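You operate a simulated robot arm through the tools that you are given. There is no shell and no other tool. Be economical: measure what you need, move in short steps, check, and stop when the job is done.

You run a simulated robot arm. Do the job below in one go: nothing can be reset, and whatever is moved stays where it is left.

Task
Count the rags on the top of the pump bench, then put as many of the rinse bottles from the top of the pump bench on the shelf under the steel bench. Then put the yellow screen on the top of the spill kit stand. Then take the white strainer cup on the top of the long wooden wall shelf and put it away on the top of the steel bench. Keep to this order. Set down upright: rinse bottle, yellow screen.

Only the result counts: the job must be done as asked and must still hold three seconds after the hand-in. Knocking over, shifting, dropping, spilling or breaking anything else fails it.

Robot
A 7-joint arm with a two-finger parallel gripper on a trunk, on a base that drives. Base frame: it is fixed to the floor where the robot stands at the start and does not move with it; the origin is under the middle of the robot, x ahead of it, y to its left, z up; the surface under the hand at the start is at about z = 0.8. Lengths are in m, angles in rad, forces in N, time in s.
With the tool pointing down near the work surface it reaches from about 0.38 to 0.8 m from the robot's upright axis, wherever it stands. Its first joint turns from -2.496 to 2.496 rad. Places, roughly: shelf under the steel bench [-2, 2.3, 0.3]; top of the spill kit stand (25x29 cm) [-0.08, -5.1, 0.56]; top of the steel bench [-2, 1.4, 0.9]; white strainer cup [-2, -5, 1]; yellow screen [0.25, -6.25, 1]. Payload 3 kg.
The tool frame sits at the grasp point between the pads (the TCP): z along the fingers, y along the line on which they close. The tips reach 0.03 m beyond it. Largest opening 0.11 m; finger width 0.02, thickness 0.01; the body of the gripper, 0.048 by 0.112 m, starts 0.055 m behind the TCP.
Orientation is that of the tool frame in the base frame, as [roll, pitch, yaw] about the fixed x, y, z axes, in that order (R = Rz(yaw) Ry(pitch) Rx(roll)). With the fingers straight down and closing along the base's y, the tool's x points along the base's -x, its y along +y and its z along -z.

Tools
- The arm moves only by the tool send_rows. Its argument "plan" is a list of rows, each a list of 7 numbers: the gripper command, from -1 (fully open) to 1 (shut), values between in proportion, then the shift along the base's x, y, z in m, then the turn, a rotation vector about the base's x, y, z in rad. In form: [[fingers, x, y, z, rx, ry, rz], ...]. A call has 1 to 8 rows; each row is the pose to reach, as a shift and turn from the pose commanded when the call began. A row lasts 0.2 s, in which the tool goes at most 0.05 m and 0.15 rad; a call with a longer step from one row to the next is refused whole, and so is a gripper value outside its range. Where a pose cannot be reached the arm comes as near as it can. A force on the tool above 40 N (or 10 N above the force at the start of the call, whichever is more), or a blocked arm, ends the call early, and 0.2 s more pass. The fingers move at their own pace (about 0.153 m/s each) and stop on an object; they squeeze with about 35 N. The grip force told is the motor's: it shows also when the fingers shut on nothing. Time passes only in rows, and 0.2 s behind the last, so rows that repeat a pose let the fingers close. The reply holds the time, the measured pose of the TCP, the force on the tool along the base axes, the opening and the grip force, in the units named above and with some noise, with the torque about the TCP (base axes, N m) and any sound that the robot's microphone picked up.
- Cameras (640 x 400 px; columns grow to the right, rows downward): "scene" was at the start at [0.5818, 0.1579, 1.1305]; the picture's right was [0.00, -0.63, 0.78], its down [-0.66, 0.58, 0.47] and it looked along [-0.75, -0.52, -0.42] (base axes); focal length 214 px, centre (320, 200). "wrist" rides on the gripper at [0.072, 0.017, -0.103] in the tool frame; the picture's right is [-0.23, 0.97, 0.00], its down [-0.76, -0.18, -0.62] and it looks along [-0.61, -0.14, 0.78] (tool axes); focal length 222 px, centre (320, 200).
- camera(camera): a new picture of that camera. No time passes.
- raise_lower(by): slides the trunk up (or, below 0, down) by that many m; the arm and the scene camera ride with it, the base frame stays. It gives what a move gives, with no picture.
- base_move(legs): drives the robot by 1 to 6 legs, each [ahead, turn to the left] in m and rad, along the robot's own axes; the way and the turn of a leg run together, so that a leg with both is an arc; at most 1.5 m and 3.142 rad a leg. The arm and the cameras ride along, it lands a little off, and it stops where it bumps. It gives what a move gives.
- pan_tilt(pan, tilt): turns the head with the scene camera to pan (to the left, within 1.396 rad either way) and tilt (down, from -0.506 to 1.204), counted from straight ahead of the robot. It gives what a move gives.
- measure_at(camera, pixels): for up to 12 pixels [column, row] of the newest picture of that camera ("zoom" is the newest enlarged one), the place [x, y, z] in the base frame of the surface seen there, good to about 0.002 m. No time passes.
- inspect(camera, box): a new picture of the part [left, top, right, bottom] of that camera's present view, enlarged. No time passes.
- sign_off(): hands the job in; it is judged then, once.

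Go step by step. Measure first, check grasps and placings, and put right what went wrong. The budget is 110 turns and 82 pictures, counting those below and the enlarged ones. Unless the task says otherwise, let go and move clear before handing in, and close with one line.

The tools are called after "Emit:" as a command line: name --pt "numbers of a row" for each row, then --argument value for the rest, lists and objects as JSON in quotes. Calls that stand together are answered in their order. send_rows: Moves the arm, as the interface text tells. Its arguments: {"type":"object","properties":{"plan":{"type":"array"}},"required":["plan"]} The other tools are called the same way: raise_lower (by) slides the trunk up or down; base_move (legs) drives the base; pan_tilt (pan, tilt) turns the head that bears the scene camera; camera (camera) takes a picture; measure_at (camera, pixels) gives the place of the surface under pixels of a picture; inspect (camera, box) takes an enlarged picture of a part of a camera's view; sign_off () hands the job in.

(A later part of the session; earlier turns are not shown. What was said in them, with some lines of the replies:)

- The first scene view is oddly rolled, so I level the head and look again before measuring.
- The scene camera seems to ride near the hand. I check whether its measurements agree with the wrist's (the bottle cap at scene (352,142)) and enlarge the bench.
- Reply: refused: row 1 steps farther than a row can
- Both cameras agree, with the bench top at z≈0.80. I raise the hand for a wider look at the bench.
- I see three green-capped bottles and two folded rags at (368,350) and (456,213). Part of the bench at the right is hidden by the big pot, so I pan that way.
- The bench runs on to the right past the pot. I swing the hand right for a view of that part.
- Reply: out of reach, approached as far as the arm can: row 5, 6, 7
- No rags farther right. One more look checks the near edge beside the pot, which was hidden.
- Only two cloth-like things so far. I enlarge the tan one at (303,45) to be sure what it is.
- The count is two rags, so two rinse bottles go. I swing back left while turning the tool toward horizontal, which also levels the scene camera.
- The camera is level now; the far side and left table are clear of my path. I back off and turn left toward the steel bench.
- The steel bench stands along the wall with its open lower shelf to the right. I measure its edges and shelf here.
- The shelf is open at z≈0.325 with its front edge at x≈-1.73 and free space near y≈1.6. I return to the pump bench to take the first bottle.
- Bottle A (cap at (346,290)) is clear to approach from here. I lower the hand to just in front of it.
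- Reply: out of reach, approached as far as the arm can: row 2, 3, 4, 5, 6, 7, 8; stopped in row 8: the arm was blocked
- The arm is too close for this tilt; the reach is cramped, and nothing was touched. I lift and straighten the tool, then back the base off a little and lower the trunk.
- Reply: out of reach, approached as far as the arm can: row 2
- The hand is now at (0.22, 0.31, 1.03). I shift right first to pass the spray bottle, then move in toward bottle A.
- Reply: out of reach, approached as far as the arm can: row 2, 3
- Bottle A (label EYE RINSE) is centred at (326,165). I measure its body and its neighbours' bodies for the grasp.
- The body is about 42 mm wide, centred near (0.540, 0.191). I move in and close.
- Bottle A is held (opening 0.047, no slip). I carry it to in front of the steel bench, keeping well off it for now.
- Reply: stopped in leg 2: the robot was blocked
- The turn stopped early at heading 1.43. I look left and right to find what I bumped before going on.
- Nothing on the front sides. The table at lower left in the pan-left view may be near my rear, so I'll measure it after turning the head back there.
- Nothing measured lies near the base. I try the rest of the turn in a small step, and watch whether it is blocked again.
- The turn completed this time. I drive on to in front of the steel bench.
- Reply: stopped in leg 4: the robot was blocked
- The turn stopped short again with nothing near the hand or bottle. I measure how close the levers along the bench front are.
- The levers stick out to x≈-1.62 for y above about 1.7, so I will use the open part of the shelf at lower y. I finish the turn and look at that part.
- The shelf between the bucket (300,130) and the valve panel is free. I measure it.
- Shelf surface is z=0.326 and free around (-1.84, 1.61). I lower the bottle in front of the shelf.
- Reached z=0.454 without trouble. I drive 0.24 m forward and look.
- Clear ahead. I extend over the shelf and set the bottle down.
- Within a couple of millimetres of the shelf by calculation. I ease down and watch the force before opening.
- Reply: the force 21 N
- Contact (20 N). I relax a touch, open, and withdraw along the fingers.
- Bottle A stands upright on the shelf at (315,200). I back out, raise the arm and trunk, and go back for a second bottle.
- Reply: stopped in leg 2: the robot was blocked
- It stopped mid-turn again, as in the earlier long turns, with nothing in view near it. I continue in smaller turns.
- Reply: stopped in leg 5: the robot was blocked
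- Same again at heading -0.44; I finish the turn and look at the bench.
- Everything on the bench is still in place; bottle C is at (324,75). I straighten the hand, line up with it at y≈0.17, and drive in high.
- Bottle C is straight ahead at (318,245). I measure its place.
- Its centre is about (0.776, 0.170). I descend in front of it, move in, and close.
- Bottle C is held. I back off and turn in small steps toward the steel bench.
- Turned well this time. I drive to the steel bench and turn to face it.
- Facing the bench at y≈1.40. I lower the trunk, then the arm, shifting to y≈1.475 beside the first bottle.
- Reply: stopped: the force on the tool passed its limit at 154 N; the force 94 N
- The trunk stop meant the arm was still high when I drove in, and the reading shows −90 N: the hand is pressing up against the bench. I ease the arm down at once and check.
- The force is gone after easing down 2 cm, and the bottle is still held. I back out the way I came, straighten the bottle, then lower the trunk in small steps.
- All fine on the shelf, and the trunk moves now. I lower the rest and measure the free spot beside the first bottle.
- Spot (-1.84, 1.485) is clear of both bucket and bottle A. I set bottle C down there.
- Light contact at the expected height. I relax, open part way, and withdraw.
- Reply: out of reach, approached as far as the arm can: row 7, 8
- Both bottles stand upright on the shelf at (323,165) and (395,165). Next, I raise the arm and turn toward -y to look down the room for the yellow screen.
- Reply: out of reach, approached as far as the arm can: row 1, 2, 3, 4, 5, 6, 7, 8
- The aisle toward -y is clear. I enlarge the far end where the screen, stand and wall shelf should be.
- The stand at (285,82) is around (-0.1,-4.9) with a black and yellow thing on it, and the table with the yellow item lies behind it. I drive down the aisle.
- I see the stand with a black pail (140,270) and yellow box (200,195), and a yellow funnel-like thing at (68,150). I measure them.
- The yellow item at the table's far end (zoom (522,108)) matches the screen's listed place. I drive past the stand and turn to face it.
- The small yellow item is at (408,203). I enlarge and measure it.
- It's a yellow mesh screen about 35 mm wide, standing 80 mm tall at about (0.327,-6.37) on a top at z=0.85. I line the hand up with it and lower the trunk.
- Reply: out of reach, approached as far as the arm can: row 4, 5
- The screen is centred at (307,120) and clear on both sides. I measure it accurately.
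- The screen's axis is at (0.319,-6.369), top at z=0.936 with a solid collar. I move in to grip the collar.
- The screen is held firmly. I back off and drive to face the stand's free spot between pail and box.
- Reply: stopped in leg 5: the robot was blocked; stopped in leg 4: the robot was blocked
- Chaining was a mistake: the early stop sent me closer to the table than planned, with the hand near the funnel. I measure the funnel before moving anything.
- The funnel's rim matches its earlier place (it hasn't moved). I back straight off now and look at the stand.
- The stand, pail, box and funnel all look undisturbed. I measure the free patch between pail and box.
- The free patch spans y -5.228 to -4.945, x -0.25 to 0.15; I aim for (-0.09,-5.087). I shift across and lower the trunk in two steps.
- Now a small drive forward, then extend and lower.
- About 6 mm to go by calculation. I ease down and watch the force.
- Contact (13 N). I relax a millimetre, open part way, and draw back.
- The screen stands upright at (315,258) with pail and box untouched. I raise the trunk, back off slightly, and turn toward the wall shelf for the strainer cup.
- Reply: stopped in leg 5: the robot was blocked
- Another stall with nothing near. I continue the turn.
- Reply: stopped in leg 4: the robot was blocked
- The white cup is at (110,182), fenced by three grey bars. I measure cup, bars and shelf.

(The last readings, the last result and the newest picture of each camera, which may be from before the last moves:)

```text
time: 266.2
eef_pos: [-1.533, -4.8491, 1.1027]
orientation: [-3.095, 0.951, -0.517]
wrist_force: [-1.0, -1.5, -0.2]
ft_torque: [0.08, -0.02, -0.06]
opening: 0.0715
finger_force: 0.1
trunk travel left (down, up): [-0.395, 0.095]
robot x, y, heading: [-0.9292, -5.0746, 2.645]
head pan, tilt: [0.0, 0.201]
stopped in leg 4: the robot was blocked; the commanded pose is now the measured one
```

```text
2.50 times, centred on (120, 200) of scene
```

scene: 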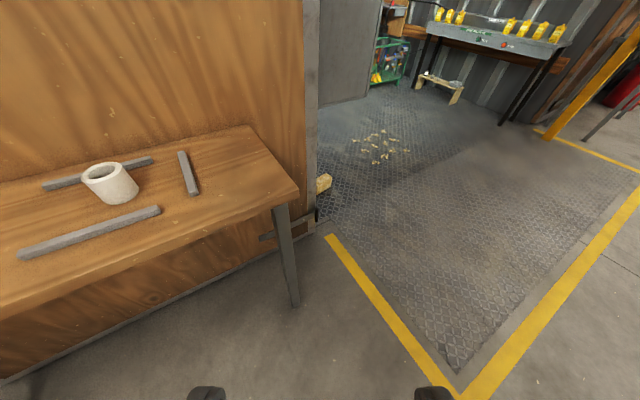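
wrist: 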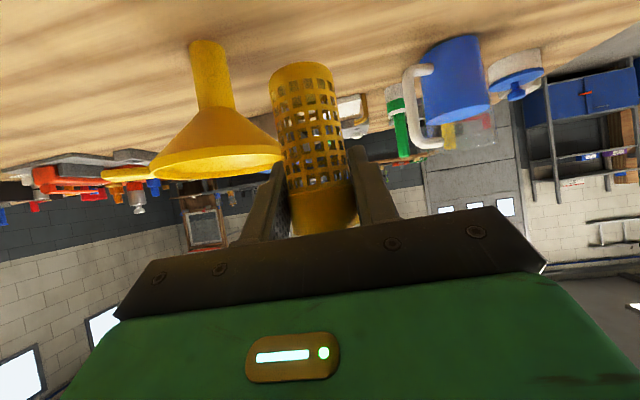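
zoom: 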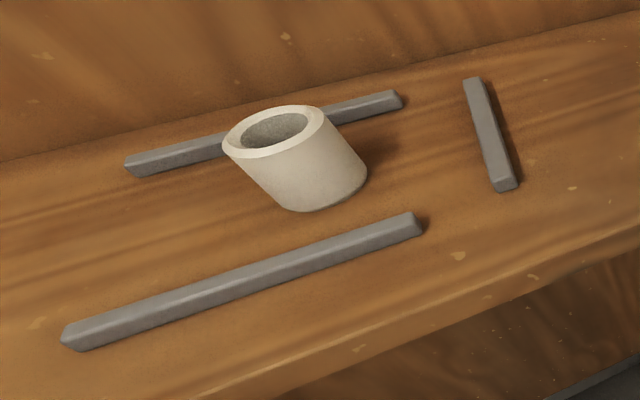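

The cup is about 60 mm wide at (-2.04,-5.02), top z=0.925, with low bars to z≈0.876. I finish turning to face it.

Emit:
base_move --legs '[[0, 0.25], [0, 0.255]]'

```text
time: 268.3
eef_pos: [-1.5661, -5.1676, 1.101]
orientation: [-3.101, 0.95, -0.016]
wrist_force: [0.3, 0.6, -0.2]
ft_torque: [-0.01, -0.01, 0.05]
opening: 0.0715
finger_force: 0.0
trunk travel left (down, up): [-0.395, 0.095]
robot x, y, heading: [-0.9287, -5.0498, -3.135]
head pan, tilt: [0.0, 0.201]
```

Facing the shelf. I line up in y, open, lower the trunk a bit, and drive in over the bars.

Emit:
send_rows --pt "-1 0 0.045 0 0 0 0" --pt "-1 0 0.09 0 0 0 0" --pt "-1 0 0.135 0 0 0 0" --pt "-1 0 0.149 0 0 0 0.01"

Emit:
raise_lower --by -0.08

Emit:
base_move --legs '[[0.3, 0]]'

Emit:
pan_tilt --pan 0 --tilt 0.5

Emit:
camera --camera "scene"

```text
time: 269.3
eef_pos: [-1.5662, -5.0182, 1.1017]
orientation: [-3.099, 0.952, -0.006]
wrist_force: [-0.1, -0.8, 0.1]
ft_torque: [0.0, 0.0, 0.03]
opening: 0.1102
finger_force: 0.1
trunk travel left (down, up): [-0.395, 0.095]
robot x, y, heading: [-0.9272, -5.0503, -3.139]
head pan, tilt: [0.0, 0.201]
```

```text
time: 270.5
eef_pos: [-1.5647, -5.0194, 1.0227]
orientation: [-3.1, 0.95, -0.008]
wrist_force: [-0.5, -0.2, 0.7]
ft_torque: [-0.01, 0.03, 0.01]
opening: 0.1102
finger_force: 0.1
trunk travel left (down, up): [-0.315, 0.175]
robot x, y, heading: [-0.928, -5.0526, -3.134]
head pan, tilt: [0.0, 0.201]
```

```text
time: 272.6
eef_pos: [-1.868, -5.017, 1.0229]
orientation: [-3.1, 0.951, -0.009]
wrist_force: [-0.1, -0.5, 0.3]
ft_torque: [-0.02, 0.04, -0.02]
opening: 0.1099
finger_force: 0.0
trunk travel left (down, up): [-0.315, 0.175]
robot x, y, heading: [-1.2317, -5.054, -3.142]
head pan, tilt: [0.0, 0.201]
```

```text
time: 273.4
eef_pos: [-1.8683, -5.017, 1.0223]
orientation: [-3.1, 0.951, -0.012]
wrist_force: [-0.1, -0.4, 0.1]
ft_torque: [0.0, 0.01, -0.01]
opening: 0.1098
finger_force: 0.0
trunk travel left (down, up): [-0.315, 0.175]
robot x, y, heading: [-1.2325, -5.0544, -3.142]
head pan, tilt: [0.0, 0.499]
```

```text
26 pictures are left
```

scene: 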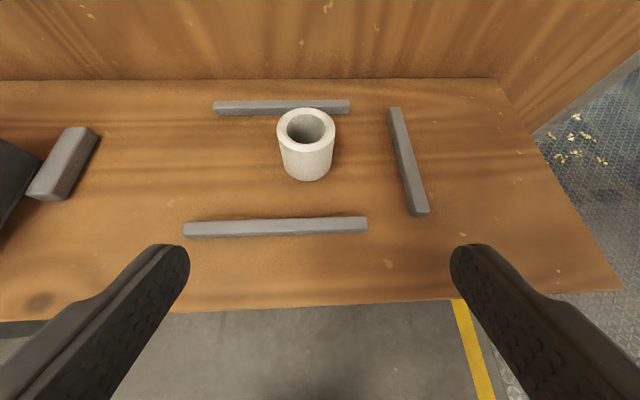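

Emit:
measure_at --camera "scene" --pixels '[[308, 165], [281, 140], [333, 140], [306, 151], [306, 111], [280, 227], [408, 165], [308, 178]]'

Emit:
inspect --camera "scene" --box '[250, 80, 370, 200]'

```text
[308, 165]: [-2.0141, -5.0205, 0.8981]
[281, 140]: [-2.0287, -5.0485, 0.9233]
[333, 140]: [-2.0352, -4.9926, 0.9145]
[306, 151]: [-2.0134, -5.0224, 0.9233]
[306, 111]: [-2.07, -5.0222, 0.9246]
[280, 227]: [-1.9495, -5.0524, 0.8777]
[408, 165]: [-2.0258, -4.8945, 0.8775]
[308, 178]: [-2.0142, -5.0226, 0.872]
```

```text
3.33 times, centred on (310, 140) of scene
```

zoom: 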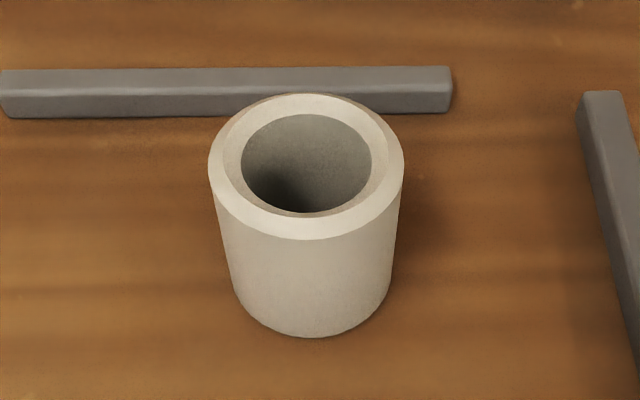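

The cup's axis is at (-2.042,-5.0215), 57 mm wide. I move in over the front bar and grip it.

Emit:
send_rows --pt "-1 -0.03 -0.0045 -0.01 0 0 0" --pt "-1 -0.065 -0.0045 -0.03 0 0 0" --pt "-1 -0.1 -0.0045 -0.06 0 0 0" --pt "-1 -0.14 -0.0045 -0.09 0 0 0" --pt "-1 -0.174 -0.0045 -0.124 0 0 0" --pt "-1 -0.174 -0.0045 -0.124 0 0 0"

Emit:
send_rows --pt "0 0 0 0 0 0 0" --pt "1 0 0 0 0 0 0" --pt "1 0 0 0 0 0 0" --pt "1 0 0 0.03 0 0 0" --pt "1 0 0 0.07 0 0 0" --pt "1 0.03 0 0.11 0 0 0" --pt "1 0.07 0 0.14 0 0 0" --pt "1 0.11 0 0.16 0 0 0"

Emit:
camera --camera "scene"

```text
time: 274.8
eef_pos: [-2.0424, -5.0212, 0.8983]
orientation: [-3.1, 0.949, -0.011]
wrist_force: [-0.4, 0.3, 0.2]
ft_torque: [-0.02, 0.02, 0.01]
opening: 0.1099
finger_force: 0.1
trunk travel left (down, up): [-0.315, 0.175]
robot x, y, heading: [-1.2331, -5.0527, -3.142]
head pan, tilt: [0.0, 0.499]
```

```text
time: 276.6
eef_pos: [-1.9331, -5.0199, 1.0606]
orientation: [-3.099, 0.951, -0.011]
wrist_force: [0.0, -0.1, -2.1]
ft_torque: [0.03, 0.01, -0.01]
opening: 0.0633
finger_force: 35.1
trunk travel left (down, up): [-0.315, 0.175]
robot x, y, heading: [-1.2301, -5.0543, -3.145]
head pan, tilt: [0.0, 0.499]
```

```text
24 pictures are left
```

scene: 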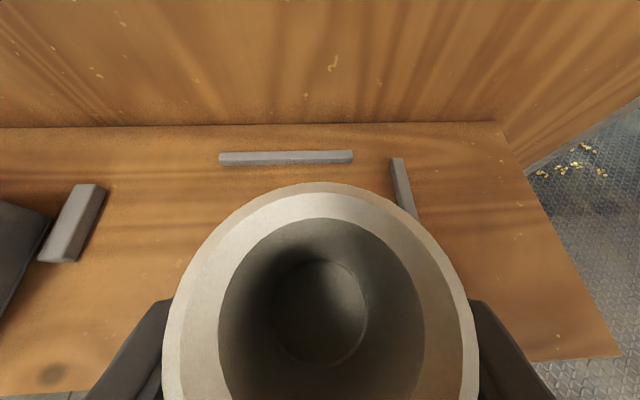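

The cup is held and the bars are undisturbed. I back out and turn toward +y.

Emit:
base_move --legs '[[-0.38, 0], [0, -0.4], [0, -0.4], [0, -0.4], [0, -0.37]]'

```text
time: 283.5
eef_pos: [-0.9128, -4.3501, 1.0583]
orientation: [-3.102, 0.945, -1.446]
wrist_force: [1.5, 0.4, -0.9]
ft_torque: [0.04, 0.04, 0.06]
opening: 0.063
finger_force: 35.5
trunk travel left (down, up): [-0.315, 0.175]
robot x, y, heading: [-0.9057, -5.0573, 1.681]
head pan, tilt: [0.0, 0.499]
stopped in leg 5: the robot was blocked; the commanded pose is now the measured one
```

Stalled just short at 1.68. I correct the heading and drive up the aisle.

Emit:
base_move --legs '[[0, -0.134], [1.5, 0], [1.5, 0], [1.5, 0], [1.3, 0]]'

```text
time: 311.6
eef_pos: [-0.7196, 1.4272, 1.0596]
orientation: [-3.1, 0.949, -1.559]
wrist_force: [-0.3, -1.1, -0.9]
ft_torque: [0.01, 0.01, 0.02]
opening: 0.063
finger_force: 34.9
trunk travel left (down, up): [-0.315, 0.175]
robot x, y, heading: [-0.7949, 0.7204, 1.566]
head pan, tilt: [0.0, 0.499]
```

On course at y=0.72. I go on to y≈1.45 and turn to face the steel bench.

Emit:
base_move --legs '[[0.73, 0], [0, 0.4], [0, 0.4], [0, 0.4], [0, 0.375]]'

Emit:
pan_tilt --pan 0.1 --tilt 0.2

Emit:
camera --camera "scene"

```text
time: 320.1
eef_pos: [-1.4801, 1.6472, 1.0591]
orientation: [-3.093, 0.944, -0.153]
wrist_force: [0.0, -1.1, -0.9]
ft_torque: [0.06, -0.03, -0.1]
opening: 0.063
finger_force: 35.3
trunk travel left (down, up): [-0.315, 0.175]
robot x, y, heading: [-0.7838, 1.5099, 2.98]
head pan, tilt: [0.0, 0.499]
stopped in leg 5: the robot was blocked; the commanded pose is now the measured one
```

```text
time: 320.9
eef_pos: [-1.4809, 1.6491, 1.0597]
orientation: [-3.099, 0.947, -0.157]
wrist_force: [1.1, 0.6, -0.7]
ft_torque: [0.0, 0.01, -0.02]
opening: 0.0631
finger_force: 35.2
trunk travel left (down, up): [-0.315, 0.175]
robot x, y, heading: [-0.7829, 1.5122, 2.986]
head pan, tilt: [0.099, 0.201]
```

```text
23 pictures are left
```

scene: 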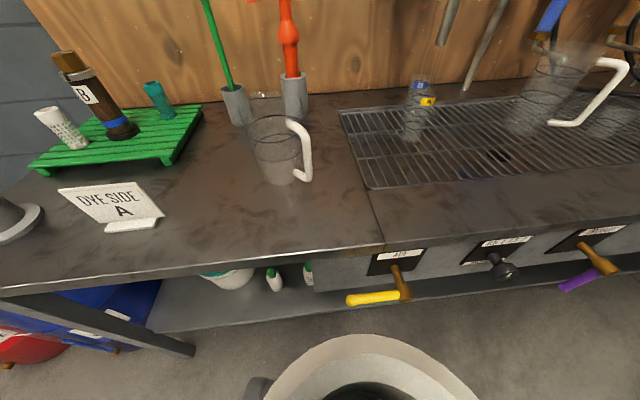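

The bench top is free in front of the jug, near (240,225). I measure that area and its neighbours.

Emit:
measure_at --camera "scene" --pixels '[[235, 225], [280, 180], [308, 175], [130, 225], [160, 215], [240, 255], [340, 215], [180, 262], [170, 160], [370, 235], [290, 225]]'

```text
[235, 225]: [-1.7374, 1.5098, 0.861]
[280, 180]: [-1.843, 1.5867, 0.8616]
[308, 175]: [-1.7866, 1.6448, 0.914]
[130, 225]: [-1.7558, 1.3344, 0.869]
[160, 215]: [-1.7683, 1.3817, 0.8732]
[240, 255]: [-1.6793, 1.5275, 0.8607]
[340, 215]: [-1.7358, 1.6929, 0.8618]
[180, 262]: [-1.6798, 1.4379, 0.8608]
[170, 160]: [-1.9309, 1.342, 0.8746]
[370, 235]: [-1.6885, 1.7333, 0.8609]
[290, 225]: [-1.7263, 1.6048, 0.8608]
```

The top is at z=0.861, and (-1.76,1.49) is clear of sign and jug. I finish the turn, shift, and drive in.

Emit:
base_move --legs '[[0, 0.155]]'

Emit:
send_rows --pt "1 0 -0.025 0 0 0 0" --pt "1 0 -0.05 0 0 0 0"

Emit:
base_move --legs '[[0.18, 0]]'

Emit:
camera --camera "scene"

```text
time: 321.9
eef_pos: [-1.4917, 1.5391, 1.0601]
orientation: [-3.099, 0.944, 0.0]
wrist_force: [0.1, -0.9, 0.6]
ft_torque: [0.01, -0.02, 0.0]
opening: 0.0628
finger_force: 35.0
trunk travel left (down, up): [-0.315, 0.175]
robot x, y, heading: [-0.7831, 1.5193, -3.135]
head pan, tilt: [0.099, 0.201]
```

```text
time: 322.5
eef_pos: [-1.4934, 1.4894, 1.0591]
orientation: [-3.099, 0.947, -0.001]
wrist_force: [0.4, 1.8, -1.5]
ft_torque: [-0.01, 0.01, 0.04]
opening: 0.063
finger_force: 35.0
trunk travel left (down, up): [-0.315, 0.175]
robot x, y, heading: [-0.7863, 1.5229, -3.146]
head pan, tilt: [0.099, 0.201]
```

```text
time: 324.0
eef_pos: [-1.6732, 1.4903, 1.0605]
orientation: [-3.097, 0.945, -0.001]
wrist_force: [0.0, 0.7, -0.3]
ft_torque: [0.0, -0.03, 0.0]
opening: 0.063
finger_force: 34.9
trunk travel left (down, up): [-0.315, 0.175]
robot x, y, heading: [-0.9634, 1.5232, -3.145]
head pan, tilt: [0.099, 0.201]
```

```text
22 pictures are left
```

scene: 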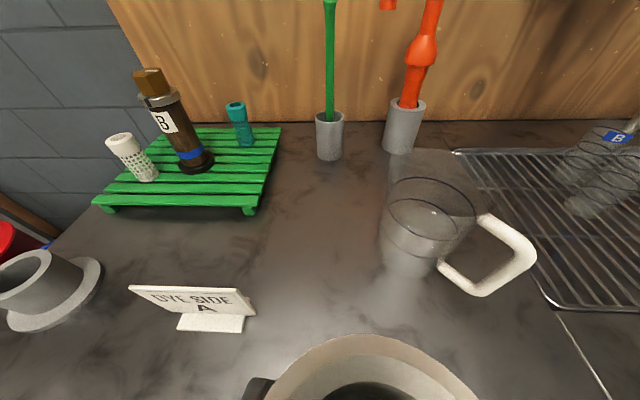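

I check the jug's nearest points and the sign's edge before lowering.

Emit:
measure_at --camera "scene" --pixels '[[400, 272], [480, 290], [245, 320], [250, 300], [330, 250], [310, 300], [385, 240], [360, 300]]'

```text
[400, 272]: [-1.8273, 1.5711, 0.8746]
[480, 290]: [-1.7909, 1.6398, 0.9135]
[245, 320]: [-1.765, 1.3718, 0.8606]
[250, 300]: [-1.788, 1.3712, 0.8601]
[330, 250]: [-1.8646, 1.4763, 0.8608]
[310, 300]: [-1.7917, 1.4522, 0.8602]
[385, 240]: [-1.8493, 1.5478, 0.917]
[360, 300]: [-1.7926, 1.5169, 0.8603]
```

Clear: I lower the cup to (-1.753,1.475), stopping just above contact.

Emit:
send_rows --pt "1 -0.03 -0.008 -0.02 0 0 0" --pt "1 -0.06 -0.015 -0.05 0 0 0" --pt "1 -0.08 -0.015 -0.09 0 0 0" --pt "1 -0.08 -0.015 -0.125 0 0 0" --pt "1 -0.08 -0.015 -0.148 0 0 0" --pt "1 -0.08 -0.015 -0.156 0 0 0" --pt "1 -0.08 -0.015 -0.159 0 0 0"

Emit:
send_rows --pt "1 0 0 -0.002 0 0 0" --pt "1 0 0 -0.004 0 0 0"

```text
time: 325.6
eef_pos: [-1.7547, 1.4757, 0.9004]
orientation: [-3.098, 0.945, -0.003]
wrist_force: [-0.3, -0.2, -1.6]
ft_torque: [0.02, 0.03, 0.02]
opening: 0.0628
finger_force: 34.8
trunk travel left (down, up): [-0.315, 0.175]
robot x, y, heading: [-0.9659, 1.5191, -3.142]
head pan, tilt: [0.099, 0.201]
```

```text
time: 326.2
eef_pos: [-1.7546, 1.4741, 0.8986]
orientation: [-3.099, 0.947, -0.001]
wrist_force: [0.3, 0.9, 6.6]
ft_torque: [-0.23, 0.09, 0.0]
opening: 0.0631
finger_force: 34.8
trunk travel left (down, up): [-0.315, 0.175]
robot x, y, heading: [-0.9645, 1.5208, -3.143]
head pan, tilt: [0.099, 0.201]
```

Contact at the expected height. I relax, open part way, and draw back.

Emit:
send_rows --pt "1 0 0 0.0005 0 0 0" --pt "-0.6 0 0 0.0005 0 0 0" --pt "-0.6 0 0 0.0005 0 0 0" --pt "-0.6 0 0 0.0005 0 0 0" --pt "-0.6 0.03 0 0.021 0 0 0" --pt "-0.6 0.06 0 0.044 0 0 0" --pt "-0.6 0.09 0 0.07 0 0 0" --pt "-0.6 0.12 0 0.1 0 0 0"

Emit:
base_move --legs '[[-0.25, 0]]'

Emit:
camera --camera "scene"

```text
time: 328.0
eef_pos: [-1.6342, 1.4764, 0.9983]
orientation: [-3.098, 0.943, -0.003]
wrist_force: [0.2, -0.1, -0.4]
ft_torque: [0.0, -0.04, 0.03]
opening: 0.088
finger_force: 0.1
trunk travel left (down, up): [-0.315, 0.175]
robot x, y, heading: [-0.9658, 1.5191, -3.141]
head pan, tilt: [0.099, 0.201]
```

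```text
time: 329.9
eef_pos: [-1.3832, 1.4747, 0.9966]
orientation: [-3.097, 0.946, -0.003]
wrist_force: [-1.0, 0.4, -1.0]
ft_torque: [-0.01, 0.01, -0.02]
opening: 0.088
finger_force: 0.1
trunk travel left (down, up): [-0.315, 0.175]
robot x, y, heading: [-0.7145, 1.5159, -3.142]
head pan, tilt: [0.099, 0.201]
```

```text
21 pictures are left
```

scene: 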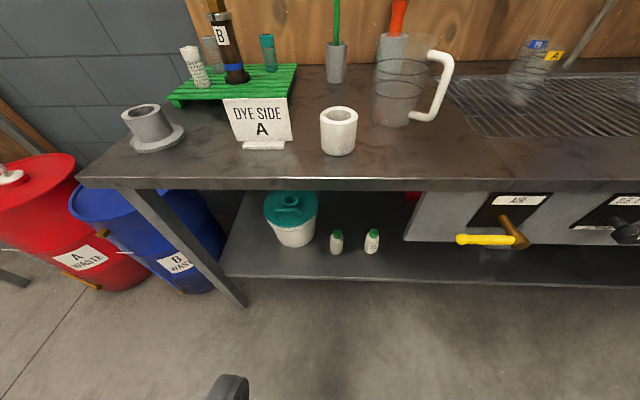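

Everything is placed: cup at (338,130), both bottles at (337,243) and (372,242). The "DYE SIDE A" sign makes me check the bench top closely for any marked place meant for the cup.

Emit:
inspect --camera "scene" --box '[110, 0, 400, 180]'

Emit:
pan_tilt --pan -0.7 --tilt 0.1

Emit:
camera --camera "scene"

```text
2.21 times, centred on (255, 90) of scene
```

zoom: 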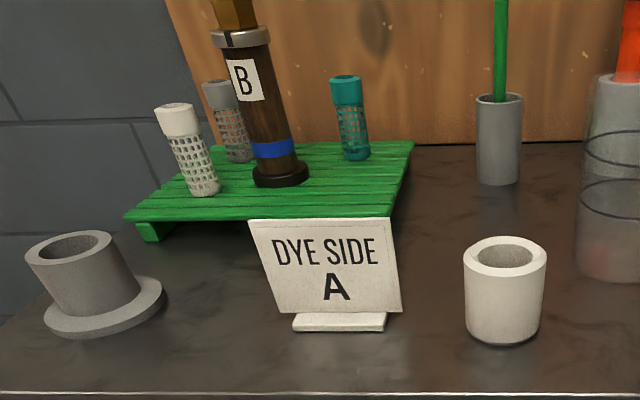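

```text
time: 331.0
eef_pos: [-1.3822, 1.4759, 0.9976]
orientation: [-3.098, 0.946, -0.002]
wrist_force: [0.6, 0.1, 0.1]
ft_torque: [-0.03, 0.0, 0.02]
opening: 0.0881
finger_force: 0.0
trunk travel left (down, up): [-0.315, 0.175]
robot x, y, heading: [-0.7143, 1.515, -3.146]
head pan, tilt: [-0.7, 0.099]
```

```text
19 pictures are left
```

scene: 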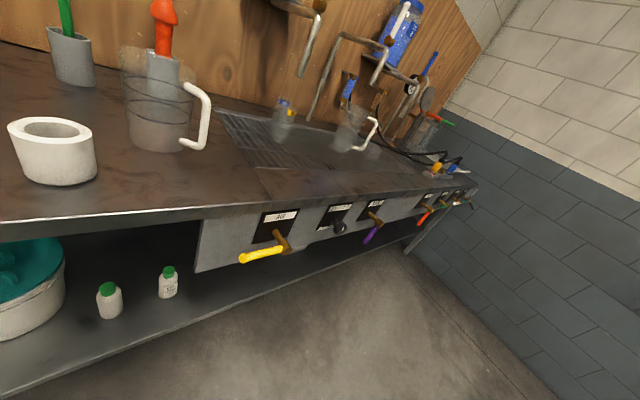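

All items stand where asked, and the neighbouring things look undisturbed; the hand is clear. I hand in the job.

Emit:
sign_off

```text
The job is handed in.
```

I counted two rags and put two rinse bottles upright on the shelf under the steel bench. The yellow screen is upright on the spill kit stand, and the white strainer cup is on top of the steel bench; the hand did press briefly against the steel bench on the way, but nothing in the later pictures had moved.
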